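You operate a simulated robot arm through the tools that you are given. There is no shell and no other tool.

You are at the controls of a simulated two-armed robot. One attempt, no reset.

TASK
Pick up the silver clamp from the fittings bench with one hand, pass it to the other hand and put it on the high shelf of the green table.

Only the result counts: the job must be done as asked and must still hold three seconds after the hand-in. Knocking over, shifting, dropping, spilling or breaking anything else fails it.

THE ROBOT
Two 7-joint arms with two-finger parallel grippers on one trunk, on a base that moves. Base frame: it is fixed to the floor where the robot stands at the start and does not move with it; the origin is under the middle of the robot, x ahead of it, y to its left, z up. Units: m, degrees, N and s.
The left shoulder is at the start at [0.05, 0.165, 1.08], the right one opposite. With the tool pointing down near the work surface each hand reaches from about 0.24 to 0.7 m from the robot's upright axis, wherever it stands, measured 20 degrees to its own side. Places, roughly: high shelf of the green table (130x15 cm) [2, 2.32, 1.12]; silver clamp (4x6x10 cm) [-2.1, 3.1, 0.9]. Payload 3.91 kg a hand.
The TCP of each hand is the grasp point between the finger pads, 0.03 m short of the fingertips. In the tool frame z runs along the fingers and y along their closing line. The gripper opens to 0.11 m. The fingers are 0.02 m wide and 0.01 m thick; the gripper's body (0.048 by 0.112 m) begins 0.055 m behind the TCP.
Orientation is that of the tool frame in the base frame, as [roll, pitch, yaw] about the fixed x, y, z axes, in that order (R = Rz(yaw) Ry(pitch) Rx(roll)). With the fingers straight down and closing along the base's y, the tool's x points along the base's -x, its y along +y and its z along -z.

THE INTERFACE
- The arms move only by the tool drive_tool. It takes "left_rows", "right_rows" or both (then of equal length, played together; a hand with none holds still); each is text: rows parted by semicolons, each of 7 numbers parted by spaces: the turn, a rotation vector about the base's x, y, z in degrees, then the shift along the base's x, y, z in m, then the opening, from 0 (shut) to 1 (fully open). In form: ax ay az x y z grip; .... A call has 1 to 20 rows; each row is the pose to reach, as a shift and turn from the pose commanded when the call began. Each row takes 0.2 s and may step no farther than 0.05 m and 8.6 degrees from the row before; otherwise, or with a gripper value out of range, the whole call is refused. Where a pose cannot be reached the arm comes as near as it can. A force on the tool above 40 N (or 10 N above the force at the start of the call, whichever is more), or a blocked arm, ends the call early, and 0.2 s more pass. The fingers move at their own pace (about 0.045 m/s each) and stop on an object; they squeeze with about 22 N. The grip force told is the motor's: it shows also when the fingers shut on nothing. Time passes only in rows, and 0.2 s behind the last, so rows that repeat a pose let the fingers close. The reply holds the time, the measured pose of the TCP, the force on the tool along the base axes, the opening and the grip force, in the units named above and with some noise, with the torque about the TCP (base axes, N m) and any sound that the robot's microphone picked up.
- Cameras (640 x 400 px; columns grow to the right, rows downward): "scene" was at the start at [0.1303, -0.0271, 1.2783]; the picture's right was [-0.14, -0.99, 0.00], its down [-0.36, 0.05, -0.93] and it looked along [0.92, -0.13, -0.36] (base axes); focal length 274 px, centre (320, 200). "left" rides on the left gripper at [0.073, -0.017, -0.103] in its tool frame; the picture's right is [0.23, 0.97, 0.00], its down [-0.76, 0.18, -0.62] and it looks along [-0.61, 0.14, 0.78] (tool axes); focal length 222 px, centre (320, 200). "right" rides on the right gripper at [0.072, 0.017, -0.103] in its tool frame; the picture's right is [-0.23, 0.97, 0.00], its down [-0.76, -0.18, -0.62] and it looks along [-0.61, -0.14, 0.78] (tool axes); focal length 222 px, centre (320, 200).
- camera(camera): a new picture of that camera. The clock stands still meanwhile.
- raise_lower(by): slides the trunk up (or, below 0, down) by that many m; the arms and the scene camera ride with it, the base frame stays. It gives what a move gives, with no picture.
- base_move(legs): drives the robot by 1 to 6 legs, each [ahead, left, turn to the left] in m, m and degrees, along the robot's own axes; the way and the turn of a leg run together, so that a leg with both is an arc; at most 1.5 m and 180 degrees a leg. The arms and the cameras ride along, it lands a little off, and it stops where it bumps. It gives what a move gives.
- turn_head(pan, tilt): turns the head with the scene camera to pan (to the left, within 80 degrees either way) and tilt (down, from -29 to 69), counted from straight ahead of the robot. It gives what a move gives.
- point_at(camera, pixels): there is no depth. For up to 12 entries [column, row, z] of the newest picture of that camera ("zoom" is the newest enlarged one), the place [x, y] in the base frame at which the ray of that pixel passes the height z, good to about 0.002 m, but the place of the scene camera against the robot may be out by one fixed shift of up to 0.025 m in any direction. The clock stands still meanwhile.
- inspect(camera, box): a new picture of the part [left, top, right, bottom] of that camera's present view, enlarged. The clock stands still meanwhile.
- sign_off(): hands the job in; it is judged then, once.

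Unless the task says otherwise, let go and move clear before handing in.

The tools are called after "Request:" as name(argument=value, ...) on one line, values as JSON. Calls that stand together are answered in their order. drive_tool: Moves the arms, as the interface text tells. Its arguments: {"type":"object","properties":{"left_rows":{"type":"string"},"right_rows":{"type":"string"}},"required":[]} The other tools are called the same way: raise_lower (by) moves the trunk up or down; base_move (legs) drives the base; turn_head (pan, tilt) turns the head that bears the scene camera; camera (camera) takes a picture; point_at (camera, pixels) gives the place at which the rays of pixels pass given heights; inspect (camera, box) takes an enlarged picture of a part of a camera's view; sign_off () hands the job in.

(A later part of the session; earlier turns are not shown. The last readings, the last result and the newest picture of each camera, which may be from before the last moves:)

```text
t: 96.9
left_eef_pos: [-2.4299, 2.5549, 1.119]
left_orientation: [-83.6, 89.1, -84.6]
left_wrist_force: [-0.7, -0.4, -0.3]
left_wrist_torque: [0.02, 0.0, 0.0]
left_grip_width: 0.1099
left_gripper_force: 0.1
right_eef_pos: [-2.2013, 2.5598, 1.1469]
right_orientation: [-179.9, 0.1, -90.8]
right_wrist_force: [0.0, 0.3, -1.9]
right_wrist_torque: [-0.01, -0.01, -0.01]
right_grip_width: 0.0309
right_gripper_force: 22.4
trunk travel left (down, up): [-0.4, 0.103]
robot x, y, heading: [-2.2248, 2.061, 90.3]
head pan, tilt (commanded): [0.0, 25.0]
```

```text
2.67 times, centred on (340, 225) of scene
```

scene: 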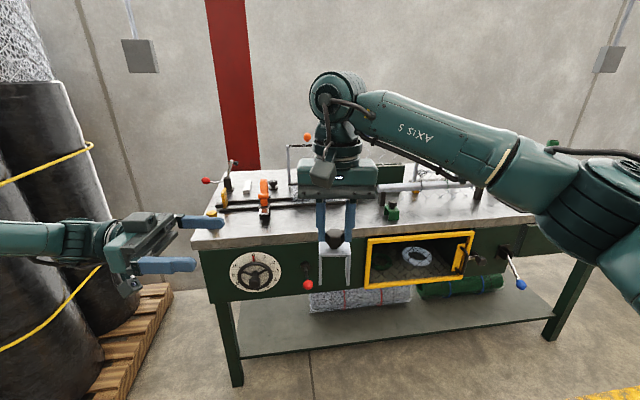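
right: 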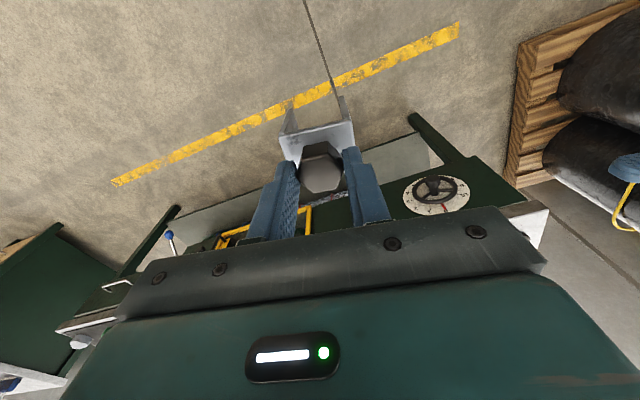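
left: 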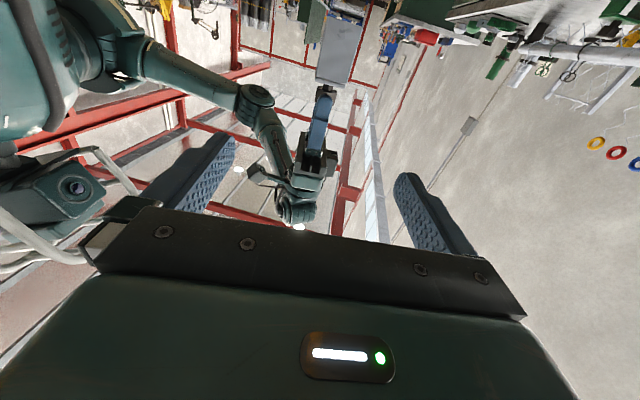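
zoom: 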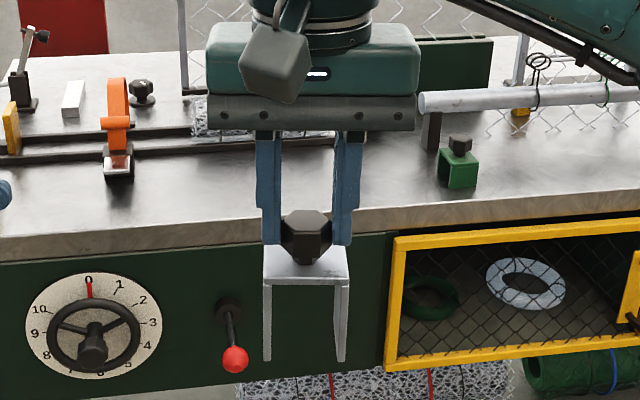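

The scene enlargement shows the right fingertips covering the knob's upper part (row 243), with the knob's lower part and neck free above the plate. I'll bring the left hand in to 6 cm short of the knob, fingers wide open, and check alignment.

Request:
drive_tool(left_rows="0 0 0 0.035 0.0026 -0.005 1; 0 0 0 0.075 0.0026 -0.005 1; 0 0 0 0.115 0.0026 -0.005 1; 0 0 0 0.145 0.0026 -0.005 1; 0 0 0 0.163 0.0026 -0.005 1")

Request:
camera(camera="left")

Request:
inspect(camera="scene", box=[240, 150, 400, 300])

Request:
camera(camera="right")

```text
t: 98.1
left_eef_pos: [-2.266, 2.5563, 1.1129]
left_orientation: [-85.1, 89.1, -85.8]
left_wrist_force: [-0.5, 0.2, 1.2]
left_wrist_torque: [-0.03, -0.01, -0.02]
left_grip_width: 0.1101
left_gripper_force: 0.0
right_eef_pos: [-2.2001, 2.5597, 1.1453]
right_orientation: [180.0, 0.0, -91.1]
right_wrist_force: [0.8, 0.4, -1.8]
right_wrist_torque: [-0.02, 0.02, -0.03]
right_grip_width: 0.0309
right_gripper_force: 22.1
trunk travel left (down, up): [-0.4, 0.103]
robot x, y, heading: [-2.2253, 2.0606, 90.0]
head pan, tilt (commanded): [0.0, 25.0]
```

```text
taken
```

left: 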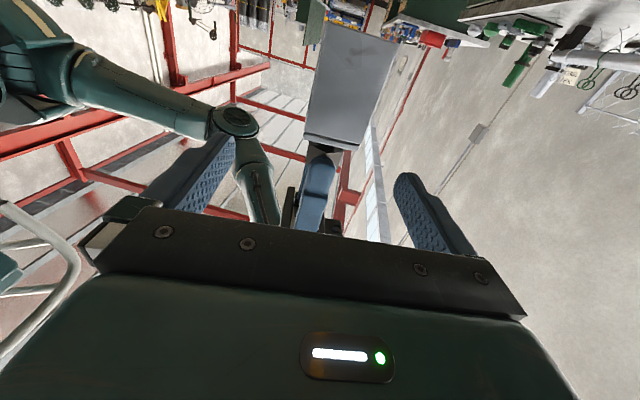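

```text
2.67 times, centred on (320, 225) of scene
```

zoom: 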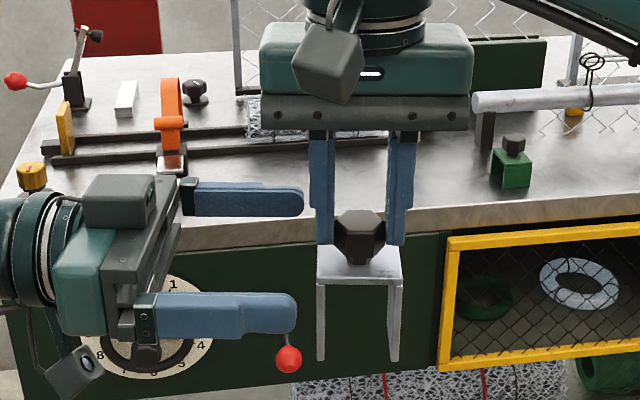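

```text
taken
```

right: 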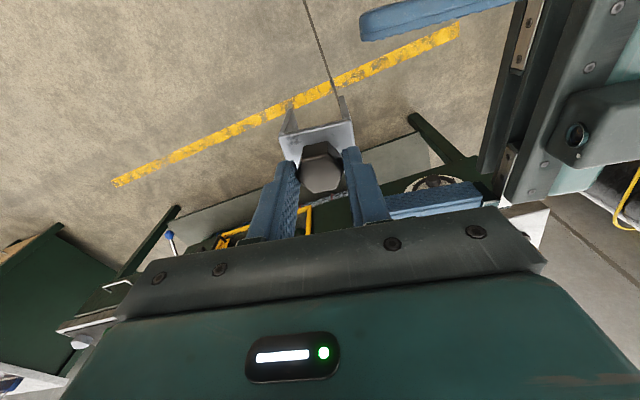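

The scene view shows the left fingers straddling the line of the knob (far finger at row 198, near finger at row 315, knob at 237 in the zoom). I'll compare heights by rays: left fingertips against the knob.

Request:
point_at(camera="zoom", pixels=[[303, 202, 1.113], [297, 313, 1.113], [360, 237, 1.113], [360, 237, 1.123], [360, 237, 1.103], [360, 212, 1.13], [360, 264, 1.108], [358, 282, 1.09]])

```text
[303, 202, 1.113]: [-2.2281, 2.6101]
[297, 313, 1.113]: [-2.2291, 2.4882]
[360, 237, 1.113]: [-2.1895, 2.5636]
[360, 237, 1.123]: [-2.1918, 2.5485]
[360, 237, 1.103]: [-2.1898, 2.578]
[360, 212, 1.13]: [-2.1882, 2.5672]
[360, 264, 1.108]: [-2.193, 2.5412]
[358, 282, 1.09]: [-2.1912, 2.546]
```

By comparing with the right fingertips (z 1.116), the knob's middle is near 1.118, so the left axis at 1.115 suits it. Before the last 6 cm, I'll check that the box on top of the left hand (zoom 118,200) stays clear of the right hand's palm.

Request:
point_at(camera="zoom", pixels=[[157, 176, 1.18], [157, 176, 1.2], [155, 230, 1.14], [262, 100, 1.2], [262, 128, 1.2], [300, 200, 1.113], [186, 180, 1.13]])

Request:
inspect(camera="scene", box=[230, 170, 330, 290])

```text
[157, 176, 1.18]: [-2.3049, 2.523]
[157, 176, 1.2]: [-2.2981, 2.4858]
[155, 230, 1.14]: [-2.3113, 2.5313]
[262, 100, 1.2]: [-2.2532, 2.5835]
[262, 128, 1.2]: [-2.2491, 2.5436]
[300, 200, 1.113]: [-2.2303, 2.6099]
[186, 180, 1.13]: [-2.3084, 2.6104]
```

```text
3.33 times, centred on (280, 230) of scene
```

zoom: 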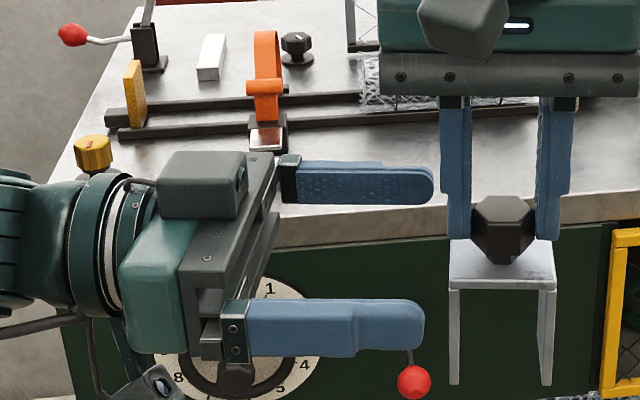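

The left hand's top box reaches about 4.7 cm behind its TCP at height 1.18, against the right palm's underside at 1.20, so I'll stop 1.4 cm short of full depth, which still covers the knob's faces. Advancing 5 cm with the fingers open.

Request:
drive_tool(left_rows="0 0 0 0.015 0.001 0.002 1; 0 0 0 0.03 0.001 0.002 1; 0 0 0 0.042 0.001 0.002 1; 0 0 0 0.05 0.001 0.002 1; 0 0 0 0.05 0.001 0.002 1")

Request:
inspect(camera="scene", box=[250, 170, 370, 290])

Request:
camera(camera="right")

Request:
camera(camera="left")

```text
t: 99.3
left_eef_pos: [-2.2342, 2.5419, 1.1274]
left_orientation: [-85.3, 89.1, -86.1]
left_wrist_force: [0.2, -0.7, 0.1]
left_wrist_torque: [-0.01, -0.01, 0.0]
left_grip_width: 0.11
left_gripper_force: 0.0
left hand out of reach, approached as far as the arm can: row 1, 2, 3, 4, 5
right_eef_pos: [-2.2016, 2.5605, 1.1453]
right_orientation: [180.0, -0.1, -91.0]
right_wrist_force: [-0.1, -0.4, -3.0]
right_wrist_torque: [0.01, -0.02, 0.02]
right_grip_width: 0.0306
right_gripper_force: 22.3
trunk travel left (down, up): [-0.4, 0.103]
robot x, y, heading: [-2.2226, 2.0587, 90.0]
head pan, tilt (commanded): [0.0, 25.0]
```

```text
3.33 times, centred on (310, 230) of scene
```

zoom: 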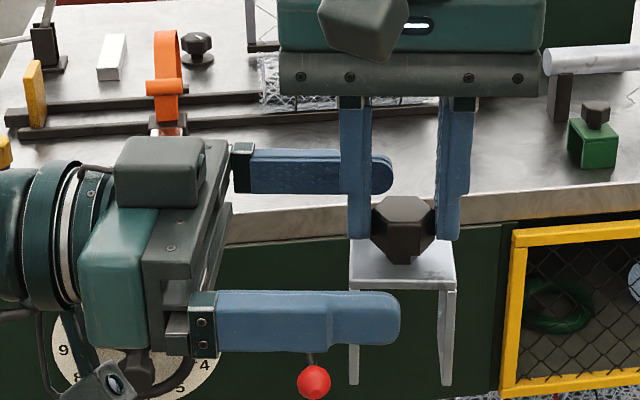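

```text
taken
```

right: 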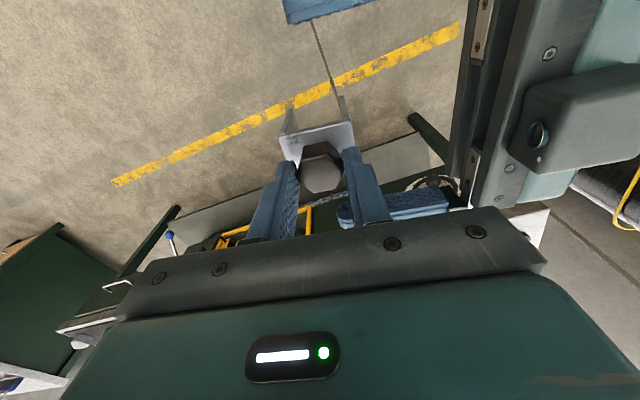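

```text
taken
```

left: 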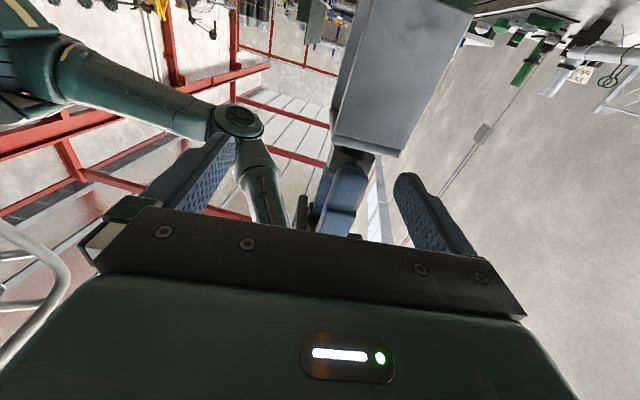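

The left arm ran out of reach there and drifted to (-2.234, 2.542, 1.127), without touching anything. I'll take it back to its good line at x = -2.276 and instead bring the clamp 6 cm to the left with the right hand.

Request:
drive_tool(left_rows="0 0 0 -0.02 0.005 -0.004 1; 0 0 0 -0.035 0.0157 -0.0124 1; 0 0 0 -0.042 0.0157 -0.0124 1; 0 0 0 -0.042 0.0157 -0.0124 1")

Request:
inspect(camera="scene", box=[250, 170, 370, 290])

```text
t: 100.3
left_eef_pos: [-2.2764, 2.5588, 1.1155]
left_orientation: [-83.7, 89.1, -84.5]
left_wrist_force: [-0.1, 0.3, -0.6]
left_wrist_torque: [0.02, 0.0, 0.0]
left_grip_width: 0.11
left_gripper_force: 0.0
right_eef_pos: [-2.2001, 2.5604, 1.1465]
right_orientation: [-179.9, 0.0, -91.0]
right_wrist_force: [-0.7, -0.5, -2.1]
right_wrist_torque: [0.01, 0.04, -0.04]
right_grip_width: 0.0307
right_gripper_force: 22.1
trunk travel left (down, up): [-0.4, 0.103]
robot x, y, heading: [-2.2278, 2.0569, 90.1]
head pan, tilt (commanded): [0.0, 25.0]
```

```text
3.33 times, centred on (310, 230) of scene
```

zoom: 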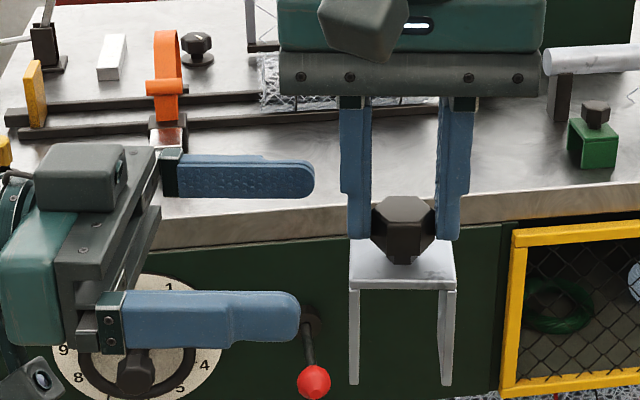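

Both hands are lined up (left y 2.558, knob y ≈ 2.558, left axis 3.1 cm below the right TCP). I'll slide the right hand with the clamp 6.2 cm left into the open left fingers.

Request:
drive_tool(right_rows="0 0 0 -0.015 0 0 0; 0 0 0 -0.03 0 0 0; 0 0 0 -0.045 0 0 0; 0 0 0 -0.055 0 0 0; 0 0 0 -0.062 0 0 0; 0 0 0 -0.062 0 0 0")

Request:
inspect(camera="scene", box=[240, 170, 360, 290])

Request:
camera(camera="right")

Request:
camera(camera="left")

```text
t: 101.7
left_eef_pos: [-2.277, 2.5587, 1.1157]
left_orientation: [-83.6, 89.1, -84.4]
left_wrist_force: [-0.4, 0.5, 0.7]
left_wrist_torque: [-0.01, 0.03, 0.05]
left_grip_width: 0.1098
left_gripper_force: 0.1
right_eef_pos: [-2.2617, 2.5595, 1.1468]
right_orientation: [180.0, 0.0, -91.0]
right_wrist_force: [0.4, -0.6, -0.9]
right_wrist_torque: [-0.01, 0.0, 0.03]
right_grip_width: 0.0308
right_gripper_force: 22.4
trunk travel left (down, up): [-0.4, 0.103]
robot x, y, heading: [-2.2228, 2.06, 90.2]
head pan, tilt (commanded): [0.0, 25.0]
```

```text
3.33 times, centred on (300, 230) of scene
```

zoom: 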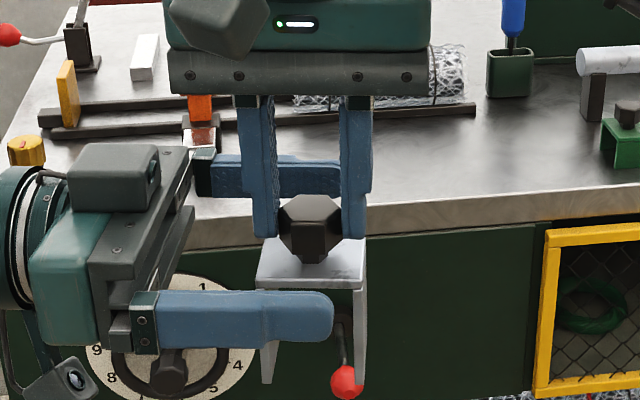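

```text
taken
```

right: 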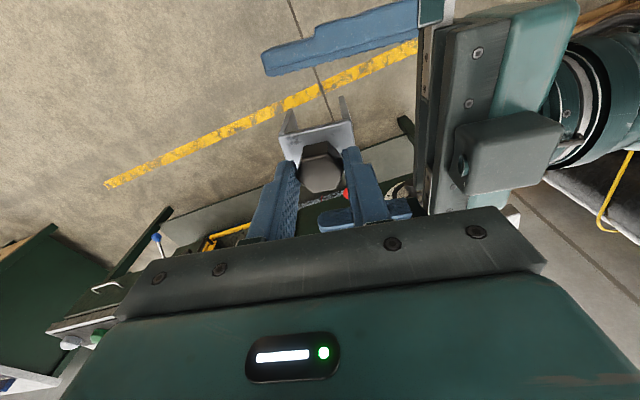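

```text
taken
```

left: 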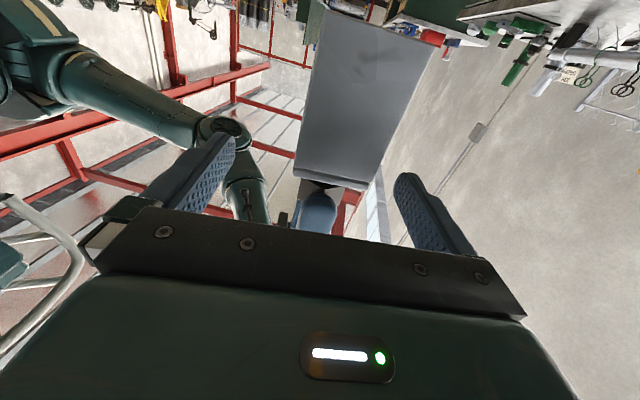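

The knob is centred between the left fingers (left view: knob column 318, fingers 235 and 395). I'll close the left hand part way first and check the finger gaps.

Request:
drive_tool(left_rows="0 0 0 0 0 0 0.7; 0 0 0 0 0 0 0.5; 0 0 0 0 0 0 0.38; 0 0 0 0 0 0 0.38; 0 0 0 0 0 0 0.38")

Request:
inspect(camera="scene", box=[255, 185, 345, 275])

Request:
inspect(camera="right", box=[240, 80, 400, 220])

Request:
inspect(camera="left", box=[220, 120, 420, 250])

```text
t: 102.9
left_eef_pos: [-2.2761, 2.5569, 1.115]
left_orientation: [-83.2, 89.1, -84.2]
left_wrist_force: [1.1, -0.2, -0.2]
left_wrist_torque: [0.02, 0.05, 0.02]
left_grip_width: 0.042
left_gripper_force: 0.1
right_eef_pos: [-2.2625, 2.5594, 1.1478]
right_orientation: [179.9, -0.1, -91.0]
right_wrist_force: [0.1, 0.6, -2.2]
right_wrist_torque: [-0.01, 0.01, 0.05]
right_grip_width: 0.0307
right_gripper_force: 22.1
trunk travel left (down, up): [-0.4, 0.103]
robot x, y, heading: [-2.2243, 2.0599, 90.5]
head pan, tilt (commanded): [0.0, 25.0]
```

```text
4.44 times, centred on (300, 230) of scene
```

zoom: 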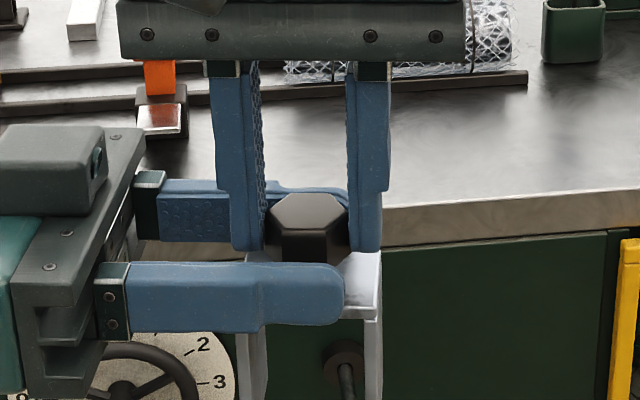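

```text
2.86 times, centred on (320, 150) of right
```

zoom: 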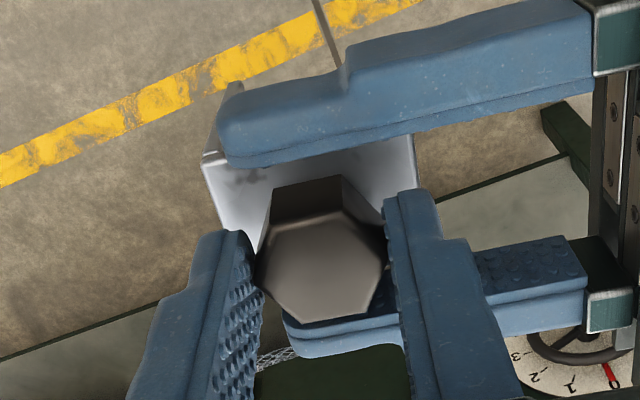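

```text
3.08 times, centred on (320, 185) of left
```

zoom: 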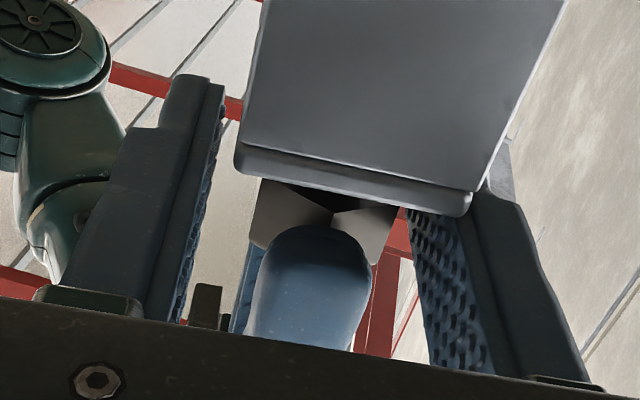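

The gaps look right: the left fingers pass above the top plate and beside the right fingers, level with the knob. I'll close the left hand fully on the knob now.

Request:
drive_tool(left_rows="0 0 0 0 0 0 0.3; 0 0 0 0 0 0 0.2; 0 0 0 0 0 0 0; 0 0 0 0 0 0 0; 0 0 0 0 0 0 0")

Request:
inspect(camera="right", box=[240, 80, 400, 220])

Request:
inspect(camera="scene", box=[255, 185, 345, 275])

Request:
inspect(camera="left", box=[220, 120, 420, 250])

```text
t: 104.1
left_eef_pos: [-2.2766, 2.5589, 1.1158]
left_orientation: [-85.8, 89.1, -86.4]
left_wrist_force: [1.6, 16.9, 0.7]
left_wrist_torque: [0.0, -0.02, 0.2]
left_grip_width: 0.0314
left_gripper_force: 21.9
right_eef_pos: [-2.263, 2.5591, 1.1463]
right_orientation: [180.0, -0.1, -90.9]
right_wrist_force: [-1.2, -16.1, -0.5]
right_wrist_torque: [-0.53, 0.02, -0.01]
right_grip_width: 0.0307
right_gripper_force: 21.7
trunk travel left (down, up): [-0.4, 0.103]
robot x, y, heading: [-2.2217, 2.06, 90.0]
head pan, tilt (commanded): [0.0, 25.0]
```

```text
2.86 times, centred on (320, 150) of right
```

zoom: 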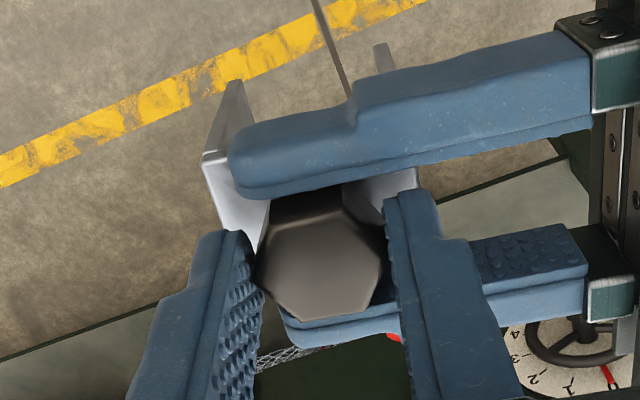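

```text
4.44 times, centred on (300, 230) of scene
```

zoom: 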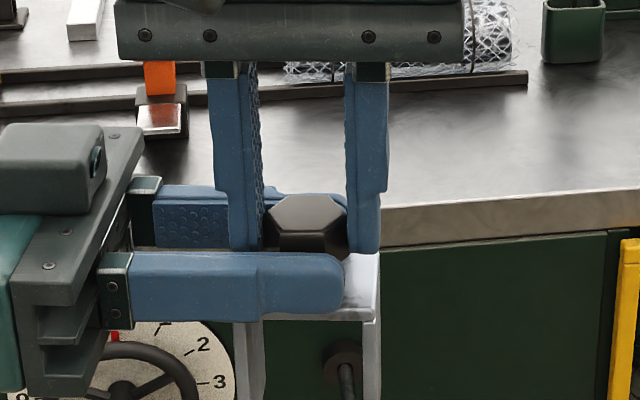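

```text
3.08 times, centred on (320, 185) of left
```

zoom: 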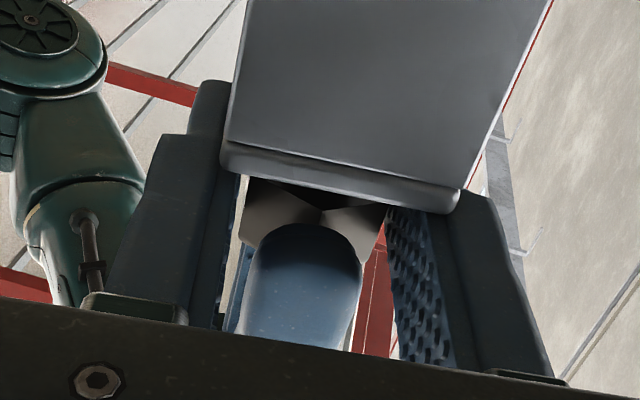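

The left hand stopped at 0.0314 m with about 17 N of sideways push between the hands, so its far finger touches the knob while the near one has a small gap. I'll shift the left hand +y in 1.5 mm steps, still closing, to centre it.

Request:
drive_tool(left_rows="0 0 0 0 0.0015 0 0; 0 0 0 0 0.003 0 0; 0 0 0 0 0.003 0 0")

```text
t: 104.9
left_eef_pos: [-2.2761, 2.5605, 1.1139]
left_orientation: [-80.7, 89.1, -81.6]
left_wrist_force: [-0.5, 7.6, -0.4]
left_wrist_torque: [0.02, 0.0, 0.11]
left_grip_width: 0.0308
left_gripper_force: 22.5
right_eef_pos: [-2.2614, 2.5594, 1.1474]
right_orientation: [-180.0, 0.1, -91.2]
right_wrist_force: [0.3, -6.5, -1.8]
right_wrist_torque: [-0.28, -0.02, 0.02]
right_grip_width: 0.0308
right_gripper_force: 21.8
trunk travel left (down, up): [-0.4, 0.103]
robot x, y, heading: [-2.2236, 2.0609, 90.1]
head pan, tilt (commanded): [0.0, 25.0]
```

The sideways force fell to 7.6 N with the width steady at 0.031 m, so both left fingers are on the knob and the rest is hand misalignment. Another 2.4 mm should null it.

Request:
drive_tool(left_rows="0 0 0 0 0.0012 0 0; 0 0 0 0 0.0024 0 0; 0 0 0 0 0.0024 0 0")

Request:
inspect(camera="left", box=[220, 120, 420, 250])

Request:
inspect(camera="right", box=[240, 80, 400, 220])

```text
t: 105.7
left_eef_pos: [-2.2768, 2.5612, 1.1142]
left_orientation: [-78.9, 89.1, -80.2]
left_wrist_force: [-0.1, -11.0, 1.8]
left_wrist_torque: [0.06, 0.01, -0.15]
left_grip_width: 0.0312
left_gripper_force: 21.6
right_eef_pos: [-2.2619, 2.5616, 1.1452]
right_orientation: [180.0, 0.2, -91.2]
right_wrist_force: [0.9, 11.8, -2.9]
right_wrist_torque: [0.3, 0.0, -0.02]
right_grip_width: 0.0308
right_gripper_force: 22.2
trunk travel left (down, up): [-0.4, 0.103]
robot x, y, heading: [-2.2238, 2.0599, 90.1]
head pan, tilt (commanded): [0.0, 25.0]
```

```text
3.08 times, centred on (320, 185) of left
```

zoom: 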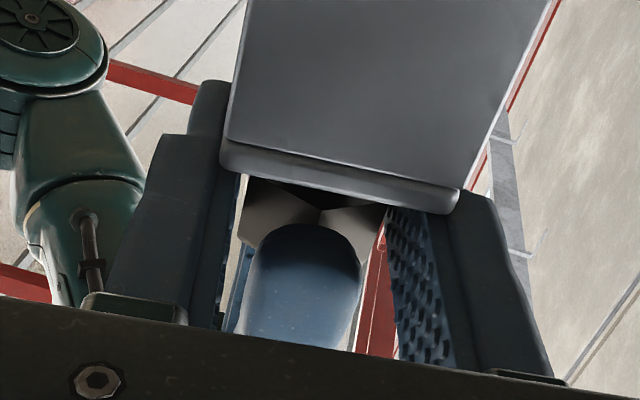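

```text
2.86 times, centred on (320, 150) of right
```

zoom: 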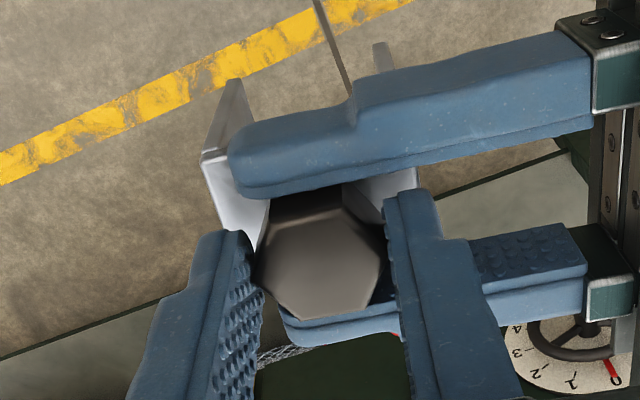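

The force swung to -11 N over 2.4 mm, which confirms that the left hand really clasps the knob from both sides. I'll go back 1.4 mm to balance before letting go with the right.

Request:
drive_tool(left_rows="0 0 0 0 -0.0007 0 0; 0 0 0 0 -0.0013 0 0; 0 0 0 0 -0.0013 0 0")

```text
t: 106.5
left_eef_pos: [-2.2765, 2.56, 1.1149]
left_orientation: [-83.1, 89.0, -84.1]
left_wrist_force: [-0.1, -15.1, 2.2]
left_wrist_torque: [0.0, -0.06, -0.24]
left_grip_width: 0.0308
left_gripper_force: 22.0
right_eef_pos: [-2.2604, 2.56, 1.1463]
right_orientation: [-180.0, 0.1, -91.0]
right_wrist_force: [0.4, 15.7, -5.3]
right_wrist_torque: [0.48, -0.02, -0.02]
right_grip_width: 0.0308
right_gripper_force: 22.5
trunk travel left (down, up): [-0.4, 0.103]
robot x, y, heading: [-2.2235, 2.0631, 89.8]
head pan, tilt (commanded): [0.0, 25.0]
```

The push is still -15 N, so there is some lag in the arms' correction. I'll take the left hand back another 1 mm and give it time to settle.

Request:
drive_tool(left_rows="0 0 0 0 -0.001 0 0; 0 0 0 0 -0.001 0 0; 0 0 0 0 -0.001 0 0; 0 0 0 0 -0.001 0 0")

```text
t: 107.5
left_eef_pos: [-2.276, 2.5607, 1.1148]
left_orientation: [-84.1, 89.1, -84.9]
left_wrist_force: [0.1, -10.3, 1.4]
left_wrist_torque: [-0.04, -0.01, -0.16]
left_grip_width: 0.031
left_gripper_force: 22.2
right_eef_pos: [-2.2615, 2.5596, 1.1459]
right_orientation: [-180.0, -0.1, -91.0]
right_wrist_force: [0.0, 10.0, -3.6]
right_wrist_torque: [0.38, -0.01, -0.02]
right_grip_width: 0.0305
right_gripper_force: 22.2
trunk travel left (down, up): [-0.4, 0.103]
robot x, y, heading: [-2.2217, 2.0596, 89.9]
head pan, tilt (commanded): [0.0, 25.0]
```

The push fell to 10 N; I'll go 1.5 mm further the same way.

Request:
drive_tool(left_rows="0 0 0 0 -0.001 0 0; 0 0 0 0 -0.0015 0 0; 0 0 0 0 -0.0015 0 0; 0 0 0 0 -0.0015 0 0")

```text
t: 108.5
left_eef_pos: [-2.2764, 2.5603, 1.115]
left_orientation: [-88.5, 89.1, -89.1]
left_wrist_force: [-4.8, 3.1, -0.8]
left_wrist_torque: [0.01, 0.09, 0.07]
left_grip_width: 0.0308
left_gripper_force: 22.3
right_eef_pos: [-2.2618, 2.5595, 1.1469]
right_orientation: [179.9, -0.1, -91.1]
right_wrist_force: [4.2, -3.7, 0.0]
right_wrist_torque: [-0.1, -0.15, -0.01]
right_grip_width: 0.0307
right_gripper_force: 22.6
trunk travel left (down, up): [-0.4, 0.103]
robot x, y, heading: [-2.2258, 2.0582, 89.9]
head pan, tilt (commanded): [0.0, 25.0]
```

The forces between the hands are down to a few newtons, with the left at 22 N on the knob. Now I'll open the right fingers slightly, just enough to free the knob.

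Request:
drive_tool(left_rows="0 0 0 0 0 0 0; 0 0 0 0 0 0 0; 0 0 0 0 0 0 0; 0 0 0 0 0 0 0", right_rows="0 0 0 0 0 0 0.35; 0 0 0 0 0 0 0.45; 0 0 0 0 0 0 0.45; 0 0 0 0 0 0 0.45")

Request:
inspect(camera="scene", box=[240, 170, 360, 290])

Request:
inspect(camera="right", box=[240, 80, 400, 220])

```text
t: 109.5
left_eef_pos: [-2.2753, 2.5599, 1.1149]
left_orientation: [-83.9, 89.1, -84.6]
left_wrist_force: [-0.3, -0.4, 0.5]
left_wrist_torque: [0.0, -0.01, -0.01]
left_grip_width: 0.0307
left_gripper_force: 21.9
right_eef_pos: [-2.2618, 2.5594, 1.147]
right_orientation: [180.0, 0.0, -91.0]
right_wrist_force: [-0.4, 0.0, 0.9]
right_wrist_torque: [-0.02, -0.05, 0.0]
right_grip_width: 0.0493
right_gripper_force: 0.1
trunk travel left (down, up): [-0.4, 0.103]
robot x, y, heading: [-2.2264, 2.0593, 90.2]
head pan, tilt (commanded): [0.0, 25.0]
```

```text
3.33 times, centred on (300, 230) of scene
```

zoom: 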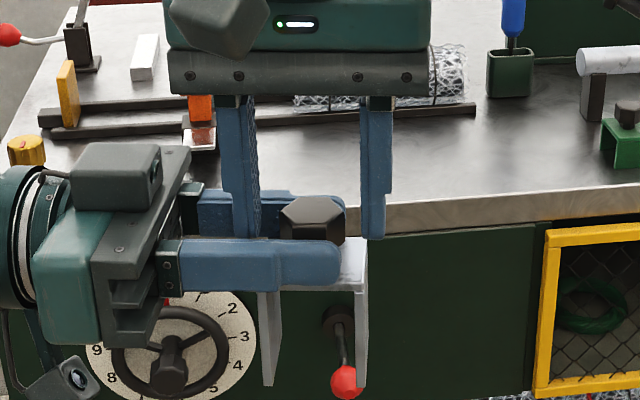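

```text
2.86 times, centred on (320, 150) of right
```

zoom: 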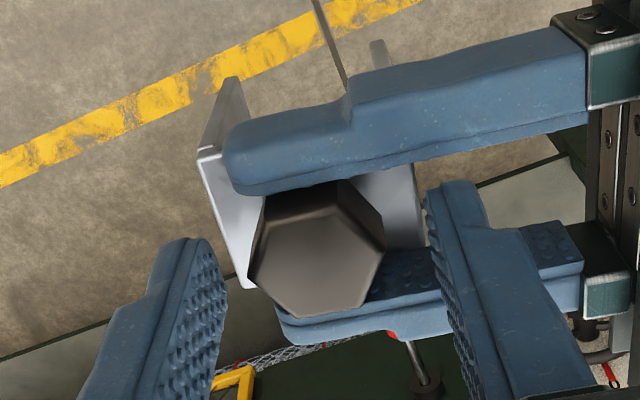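

The right fingers are off the knob (zoom: clear gaps at 190 and 440), and the clamp stays in the left hand, just yawed slightly. The left wrist doesn't show the weight yet, so I'll hold a moment and read again before withdrawing the right hand.

Request:
drive_tool(left_rows="0 0 0 0 0 0 0; 0 0 0 0 0 0 0; 0 0 0 0 0 0 0; 0 0 0 0 0 0 0; 0 0 0 0 0 0 0")

Request:
inspect(camera="left", box=[220, 80, 420, 250])

Request:
inspect(camera="scene", box=[240, 170, 360, 290])

```text
t: 110.7
left_eef_pos: [-2.2756, 2.5585, 1.1158]
left_orientation: [-83.7, 89.2, -84.4]
left_wrist_force: [-0.1, 0.1, -0.2]
left_wrist_torque: [0.01, 0.04, 0.02]
left_grip_width: 0.0311
left_gripper_force: 22.3
right_eef_pos: [-2.2624, 2.5591, 1.1464]
right_orientation: [-179.9, 0.0, -91.0]
right_wrist_force: [0.8, 0.8, -0.5]
right_wrist_torque: [-0.02, 0.03, 0.0]
right_grip_width: 0.0496
right_gripper_force: 0.1
trunk travel left (down, up): [-0.4, 0.103]
robot x, y, heading: [-2.2232, 2.0605, 90.0]
head pan, tilt (commanded): [0.0, 25.0]
```

```text
2.35 times, centred on (320, 165) of left
```

zoom: 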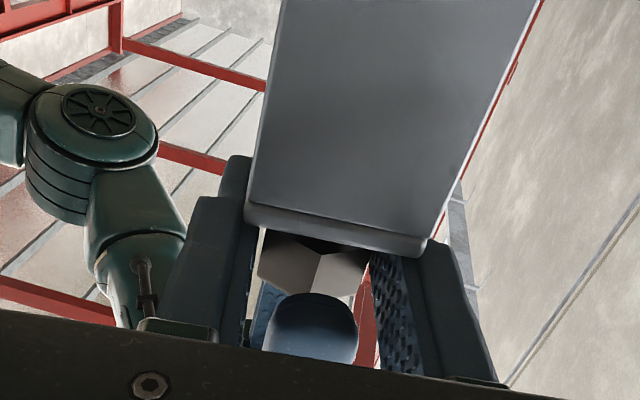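

```text
3.33 times, centred on (300, 230) of scene
```

zoom: 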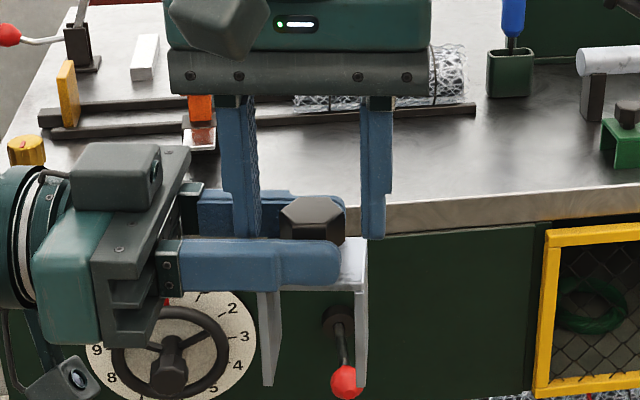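

Neither wrist shows the 2.2 N now, though the clamp is visibly still and clasped at 22 N. I'll move the right hand up just 2 cm and see whether anything follows it.

Request:
drive_tool(right_rows="0 0 0 0 0 0.005 0.45; 0 0 0 0 0 0.01 0.45; 0 0 0 0 0 0.02 0.45; 0 0 0 0 0 0.02 0.45")

Request:
inspect(camera="scene", box=[240, 170, 360, 290])

Request:
inspect(camera="right", box=[240, 80, 400, 220])

```text
t: 111.7
left_eef_pos: [-2.2761, 2.5596, 1.114]
left_orientation: [-84.0, 89.0, -84.7]
left_wrist_force: [0.3, 0.3, -0.8]
left_wrist_torque: [0.06, 0.02, 0.05]
left_grip_width: 0.0309
left_gripper_force: 21.7
right_eef_pos: [-2.2618, 2.5601, 1.1674]
right_orientation: [-179.9, 0.0, -91.0]
right_wrist_force: [-0.1, -0.1, 0.2]
right_wrist_torque: [-0.01, 0.01, 0.02]
right_grip_width: 0.0493
right_gripper_force: 0.0
trunk travel left (down, up): [-0.4, 0.103]
robot x, y, heading: [-2.2265, 2.0598, 89.6]
head pan, tilt (commanded): [0.0, 25.0]
```

```text
3.33 times, centred on (300, 230) of scene
```

zoom: 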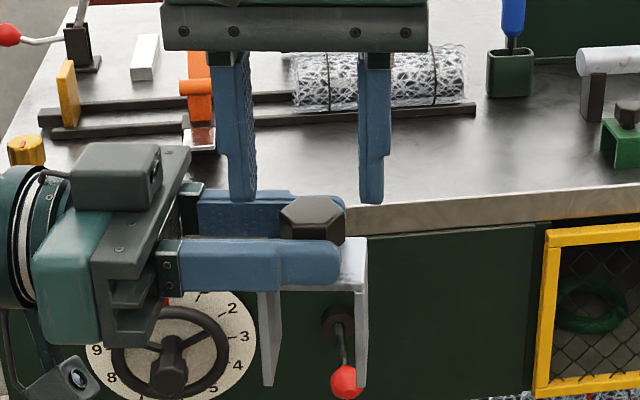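

```text
2.86 times, centred on (320, 150) of right
```

zoom: 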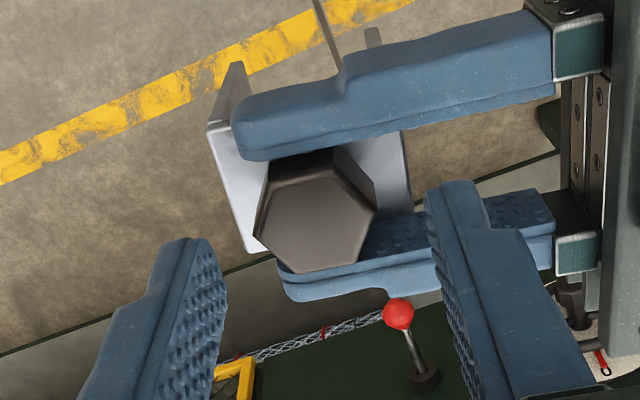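

The clamp stays in the left hand as the right rises: the hand-over is done. I'll raise the right hand clear and tuck it to the right side.

Request:
drive_tool(right_rows="0 0 0 0 0 0.03 0.45; 0 0 0 0 0 0.06 0.45; 0 0 0 0 0 0.09 0.45; 0 0 0 0.03 -0.01 0.1 0.45; 0 0 0 0.07 -0.03 0.1 0.45; 0 0 0 0.11 -0.05 0.1 0.45; 0 0 0 0.15 -0.07 0.1 0.45; 0 0 0 0.19 -0.09 0.1 0.45; 0 0 0 0.22 -0.11 0.1 0.45")

Request:
camera(camera="scene")

Request:
camera(camera="left")

```text
t: 113.7
left_eef_pos: [-2.2756, 2.5593, 1.1163]
left_orientation: [-85.4, 89.1, -86.3]
left_wrist_force: [-0.1, 0.2, 0.1]
left_wrist_torque: [0.0, 0.05, 0.02]
left_grip_width: 0.0312
left_gripper_force: 22.0
right_eef_pos: [-2.0434, 2.4514, 1.2663]
right_orientation: [-180.0, 0.0, -90.9]
right_wrist_force: [-0.4, -1.3, -0.7]
right_wrist_torque: [-0.01, -0.01, 0.02]
right_grip_width: 0.0498
right_gripper_force: 0.0
trunk travel left (down, up): [-0.4, 0.103]
robot x, y, heading: [-2.2218, 2.0572, 90.1]
head pan, tilt (commanded): [0.0, 25.0]
```

```text
taken
```

scene: 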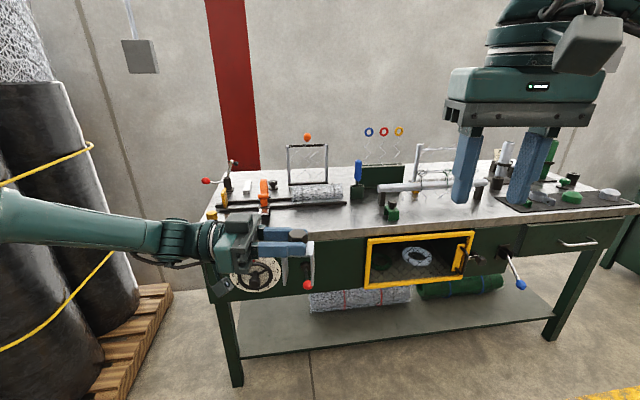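

```text
taken
```

left: 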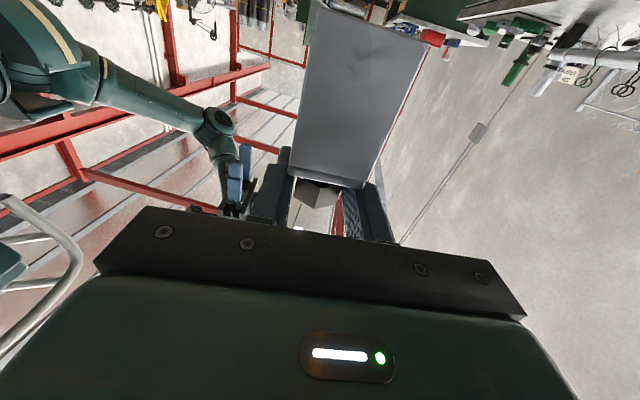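

The clamp is securely in the left hand (left view, knob at 315,190) and the bench looks undisturbed apart from the clamp's absence. I'll back off 0.75 m and look right for the way to the green table.

Request:
base_move(legs=[[-0.75, 0, 0]])

Request:
turn_head(pan=-65, tilt=15)

Request:
camera(camera="scene")

Request:
camera(camera="left")

```text
t: 117.8
left_eef_pos: [-2.2747, 1.7922, 1.1152]
left_orientation: [-83.6, 89.1, -84.3]
left_wrist_force: [0.0, 0.8, 0.4]
left_wrist_torque: [0.0, 0.01, -0.01]
left_grip_width: 0.0309
left_gripper_force: 21.9
right_eef_pos: [-2.043, 1.6845, 1.2663]
right_orientation: [180.0, 0.0, -91.0]
right_wrist_force: [0.2, 0.4, 0.3]
right_wrist_torque: [0.05, -0.02, -0.01]
right_grip_width: 0.0496
right_gripper_force: 0.0
trunk travel left (down, up): [-0.4, 0.103]
robot x, y, heading: [-2.2249, 1.2938, 90.1]
head pan, tilt (commanded): [0.0, 25.0]
```

```text
t: 119.2
left_eef_pos: [-2.2737, 1.7932, 1.1152]
left_orientation: [-83.9, 89.1, -84.8]
left_wrist_force: [-0.4, 0.1, 0.8]
left_wrist_torque: [0.01, 0.01, 0.03]
left_grip_width: 0.0311
left_gripper_force: 21.9
right_eef_pos: [-2.0427, 1.6847, 1.2679]
right_orientation: [180.0, -0.1, -91.0]
right_wrist_force: [0.8, -0.2, 0.4]
right_wrist_torque: [-0.01, -0.03, 0.03]
right_grip_width: 0.0493
right_gripper_force: 0.2
trunk travel left (down, up): [-0.4, 0.103]
robot x, y, heading: [-2.2262, 1.2919, 90.2]
head pan, tilt (commanded): [-65.0, 15.0]
```

```text
taken
```

scene: 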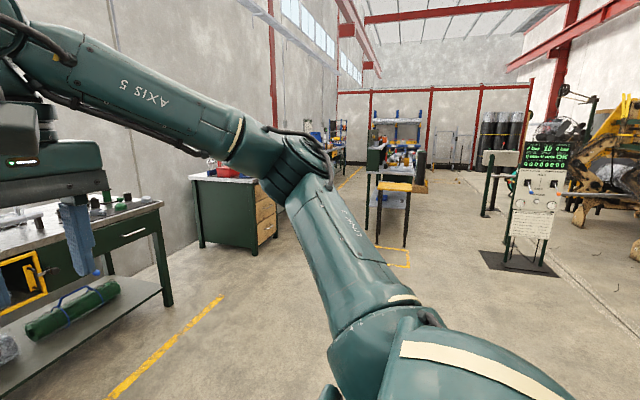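

```text
taken
```

left: 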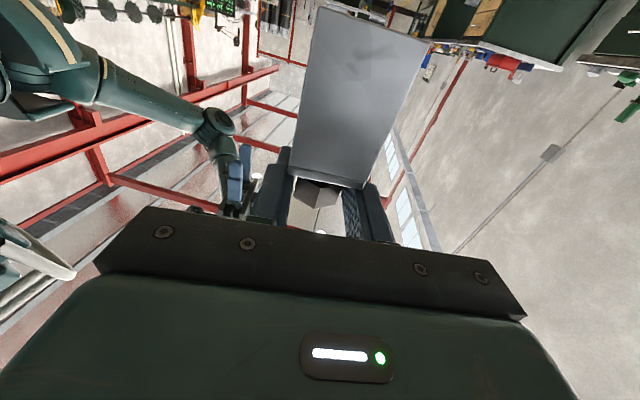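

The way along +x is open: the drawer bench is at columns 190-280, the yellow stand and green table at 365-425, the control stand at 500-560. I'll measure those positions to plan a safe sideways drive.

Request:
point_at(camera="scene", pixels=[[258, 245, 0], [201, 247, 0], [367, 236, 0], [404, 246, 0], [410, 192, 0.8], [504, 268, 0], [376, 167, 1.1], [387, 150, 1.12], [410, 267, 0]])

Request:
inspect(camera="scene", box=[330, 90, 450, 260])

```text
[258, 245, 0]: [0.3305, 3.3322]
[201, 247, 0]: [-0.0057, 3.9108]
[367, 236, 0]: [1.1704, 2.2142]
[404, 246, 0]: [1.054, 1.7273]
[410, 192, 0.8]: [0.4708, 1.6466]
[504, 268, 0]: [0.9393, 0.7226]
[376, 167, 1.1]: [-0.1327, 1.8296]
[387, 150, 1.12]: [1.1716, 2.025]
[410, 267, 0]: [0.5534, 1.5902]
```

```text
2.35 times, centred on (390, 175) of scene
```

zoom: 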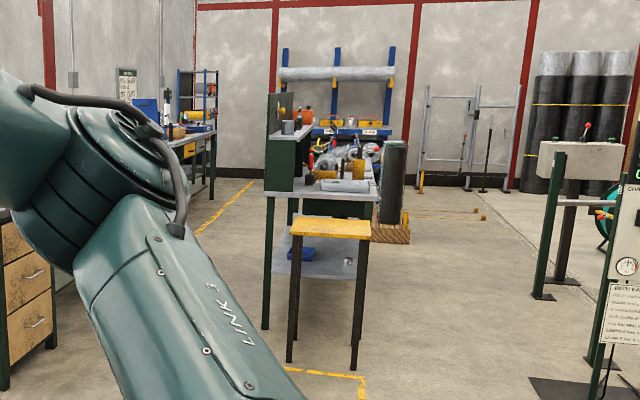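

From these rays: the yellow stand is at x ≈ 1.05, y 1.73-2.05, the green table's shelf runs along x with its near end at about x = 1.35, the drawer bench corner is at (0.33, 3.33) and the control stand at (0.94, 0.72). The shelf's near end is easiest reached by standing at about (0.7, 2.35) facing +x, so I'll turn right 90° and drive along y ≈ 1.3.

Request:
base_move(legs=[[0, 0, -90]])

Request:
turn_head(pan=0, tilt=15)

Request:
camera(camera="scene")

Request:
camera(camera="left")

```text
t: 123.5
left_eef_pos: [-1.7231, 1.3373, 1.1147]
left_orientation: [-84.4, 89.0, -176.0]
left_wrist_force: [0.9, -0.8, -0.5]
left_wrist_torque: [0.04, 0.01, 0.0]
left_grip_width: 0.031
left_gripper_force: 21.8
right_eef_pos: [-1.8336, 1.1075, 1.2672]
right_orientation: [-180.0, 0.0, 178.2]
right_wrist_force: [-0.1, 0.2, 0.8]
right_wrist_torque: [0.03, 0.0, -0.03]
right_grip_width: 0.0497
right_gripper_force: 0.1
trunk travel left (down, up): [-0.4, 0.103]
robot x, y, heading: [-2.226, 1.291, -0.8]
head pan, tilt (commanded): [-65.0, 15.0]
```

```text
t: 124.8
left_eef_pos: [-1.7219, 1.3392, 1.114]
left_orientation: [-84.3, 89.0, -176.0]
left_wrist_force: [-0.3, -0.6, 0.2]
left_wrist_torque: [0.02, 0.02, -0.01]
left_grip_width: 0.0312
left_gripper_force: 22.2
right_eef_pos: [-1.8326, 1.1078, 1.2671]
right_orientation: [-180.0, 0.0, 178.2]
right_wrist_force: [-0.6, -0.8, 0.6]
right_wrist_torque: [0.0, -0.01, -0.02]
right_grip_width: 0.0494
right_gripper_force: 0.0
trunk travel left (down, up): [-0.4, 0.103]
robot x, y, heading: [-2.2257, 1.2922, -0.4]
head pan, tilt (commanded): [0.0, 15.0]
```

```text
taken
```

scene: 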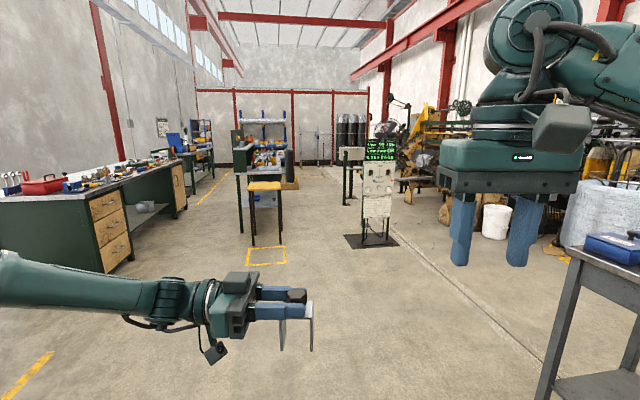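

```text
taken
```

left: 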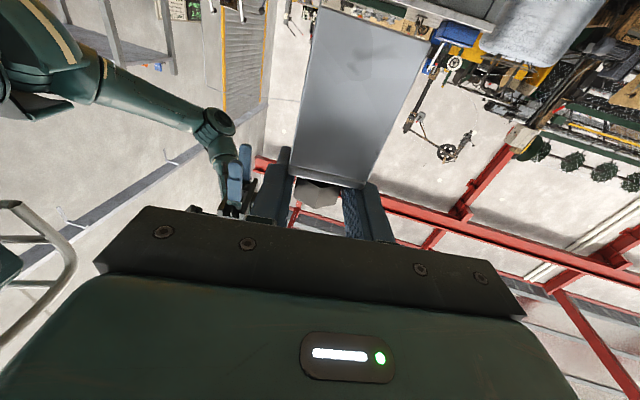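

The lane ahead is clear, with a table carrying a blue box on my right (column 570 onward) and the drawer bench on the left (95-185). I'll measure both before going.

Request:
point_at(camera="scene", pixels=[[572, 250, 0.85], [545, 385, 0], [98, 272, 0], [187, 210, 0], [255, 246, 0], [284, 245, 0], [241, 232, 0], [363, 247, 0], [248, 189, 0.8], [283, 189, 0.8]])

Request:
inspect(camera="scene", box=[215, 100, 315, 275])

```text
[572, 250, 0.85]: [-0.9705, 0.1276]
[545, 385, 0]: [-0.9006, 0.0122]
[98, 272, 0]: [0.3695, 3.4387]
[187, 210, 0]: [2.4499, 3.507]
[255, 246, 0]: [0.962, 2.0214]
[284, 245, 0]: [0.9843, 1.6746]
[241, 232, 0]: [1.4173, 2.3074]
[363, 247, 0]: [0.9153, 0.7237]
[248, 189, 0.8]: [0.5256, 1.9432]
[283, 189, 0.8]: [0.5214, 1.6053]
```

```text
2.29 times, centred on (265, 188) of scene
```

zoom: 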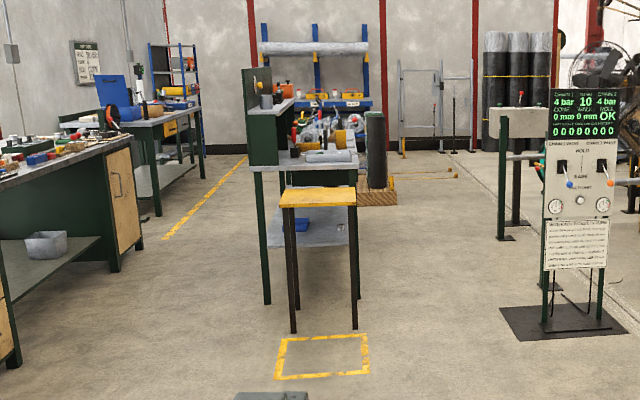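

The lane is wide: the box table's corner is at (-0.97, 0.13), the drawer bench front at y ≈ 3.45, the yellow stand's legs at (0.97, 1.67-2.02). I'll drive ahead 1.4 m, then 0.95 m, straightening the heading.

Request:
base_move(legs=[[1.4, 0, 0.6], [0.95, 0, 0]])

Request:
camera(camera="scene")

Request:
camera(camera="left")

```text
t: 136.4
left_eef_pos: [0.6379, 1.3212, 1.1157]
left_orientation: [-84.4, 89.2, -175.7]
left_wrist_force: [-0.2, 0.1, 0.6]
left_wrist_torque: [0.06, -0.01, -0.03]
left_grip_width: 0.031
left_gripper_force: 21.7
right_eef_pos: [0.5286, 1.0893, 1.2669]
right_orientation: [-180.0, 0.0, 178.6]
right_wrist_force: [-0.9, -0.5, 0.4]
right_wrist_torque: [0.03, 0.02, -0.01]
right_grip_width: 0.0494
right_gripper_force: 0.1
trunk travel left (down, up): [-0.4, 0.103]
robot x, y, heading: [0.1403, 1.2781, -0.4]
head pan, tilt (commanded): [0.0, 15.0]
```

```text
taken
```

scene: 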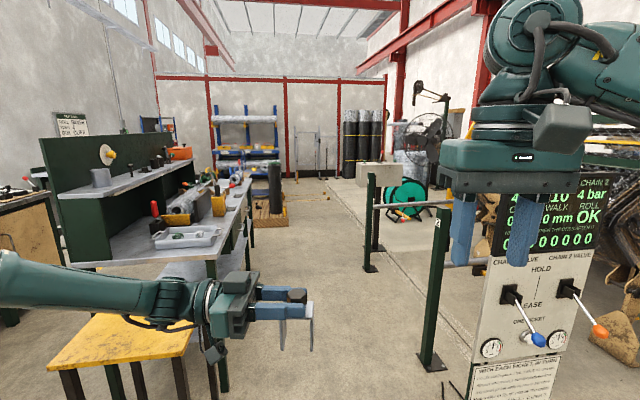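

```text
taken
```

left: 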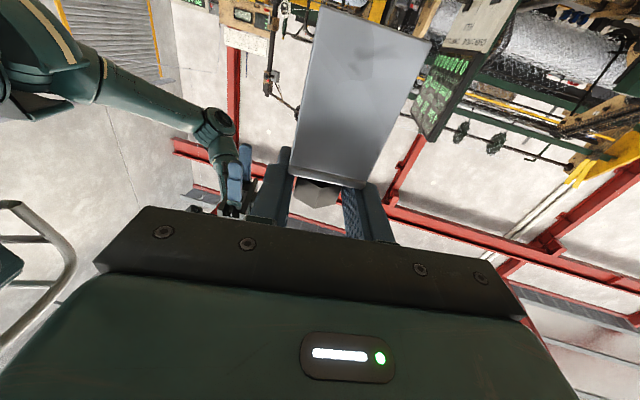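

Now the green table is well in view: its high shelf runs from (60,195) to (195,160) with a grey cup at (100,178) near its left end. I'll enlarge it and measure the shelf's end and the objects on it.

Request:
inspect(camera="scene", box=[30, 120, 210, 270])

Request:
point_at(camera="scene", pixels=[[60, 196, 1.12], [193, 166, 1.12], [108, 186, 1.12], [92, 187, 1.12], [47, 170, 1.12], [70, 260, 0.85], [204, 262, 0.85], [120, 368, 0], [222, 390, 0], [45, 365, 0.75], [185, 355, 0.75]])

```text
2.67 times, centred on (120, 195) of scene
```

zoom: 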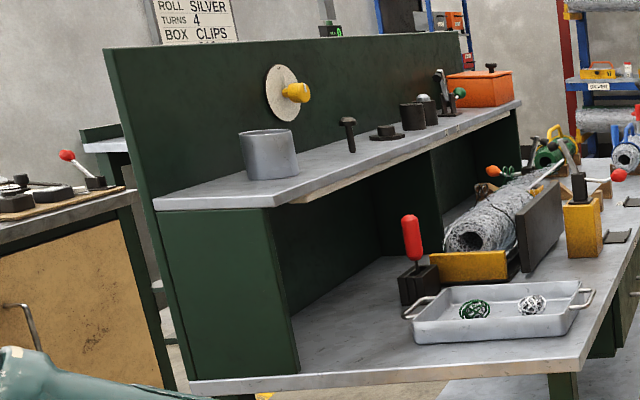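

```text
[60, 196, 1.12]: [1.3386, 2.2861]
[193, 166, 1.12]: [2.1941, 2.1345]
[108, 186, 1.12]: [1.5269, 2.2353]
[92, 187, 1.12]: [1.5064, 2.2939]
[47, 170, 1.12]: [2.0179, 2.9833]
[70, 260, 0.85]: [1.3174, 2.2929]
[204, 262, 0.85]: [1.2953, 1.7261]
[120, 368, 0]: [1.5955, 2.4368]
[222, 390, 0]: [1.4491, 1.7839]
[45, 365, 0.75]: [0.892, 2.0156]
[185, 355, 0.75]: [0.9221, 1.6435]
```

The shelf's left part, between its end (zoom 155-275, row 207) and the grey cup (base at 247-298, row 178), looks free, and there is another free gap between the cup and the black peg (345,150). I'll measure these.

Request:
point_at(camera="zoom", pixels=[[155, 205, 1.12], [275, 208, 1.12], [246, 177, 1.12], [298, 174, 1.12], [272, 181, 1.12], [350, 151, 1.12], [150, 196, 1.12], [372, 137, 1.12], [518, 104, 1.12], [192, 188, 1.12], [300, 376, 0.85], [235, 143, 1.25]])

```text
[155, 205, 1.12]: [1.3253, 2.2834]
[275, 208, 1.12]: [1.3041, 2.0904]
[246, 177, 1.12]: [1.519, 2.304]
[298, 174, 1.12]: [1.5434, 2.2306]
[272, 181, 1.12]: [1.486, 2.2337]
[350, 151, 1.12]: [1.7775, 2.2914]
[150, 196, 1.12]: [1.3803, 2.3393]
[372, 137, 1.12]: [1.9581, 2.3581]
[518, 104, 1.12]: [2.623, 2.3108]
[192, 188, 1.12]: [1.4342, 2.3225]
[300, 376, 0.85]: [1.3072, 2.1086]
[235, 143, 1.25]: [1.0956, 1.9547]
```

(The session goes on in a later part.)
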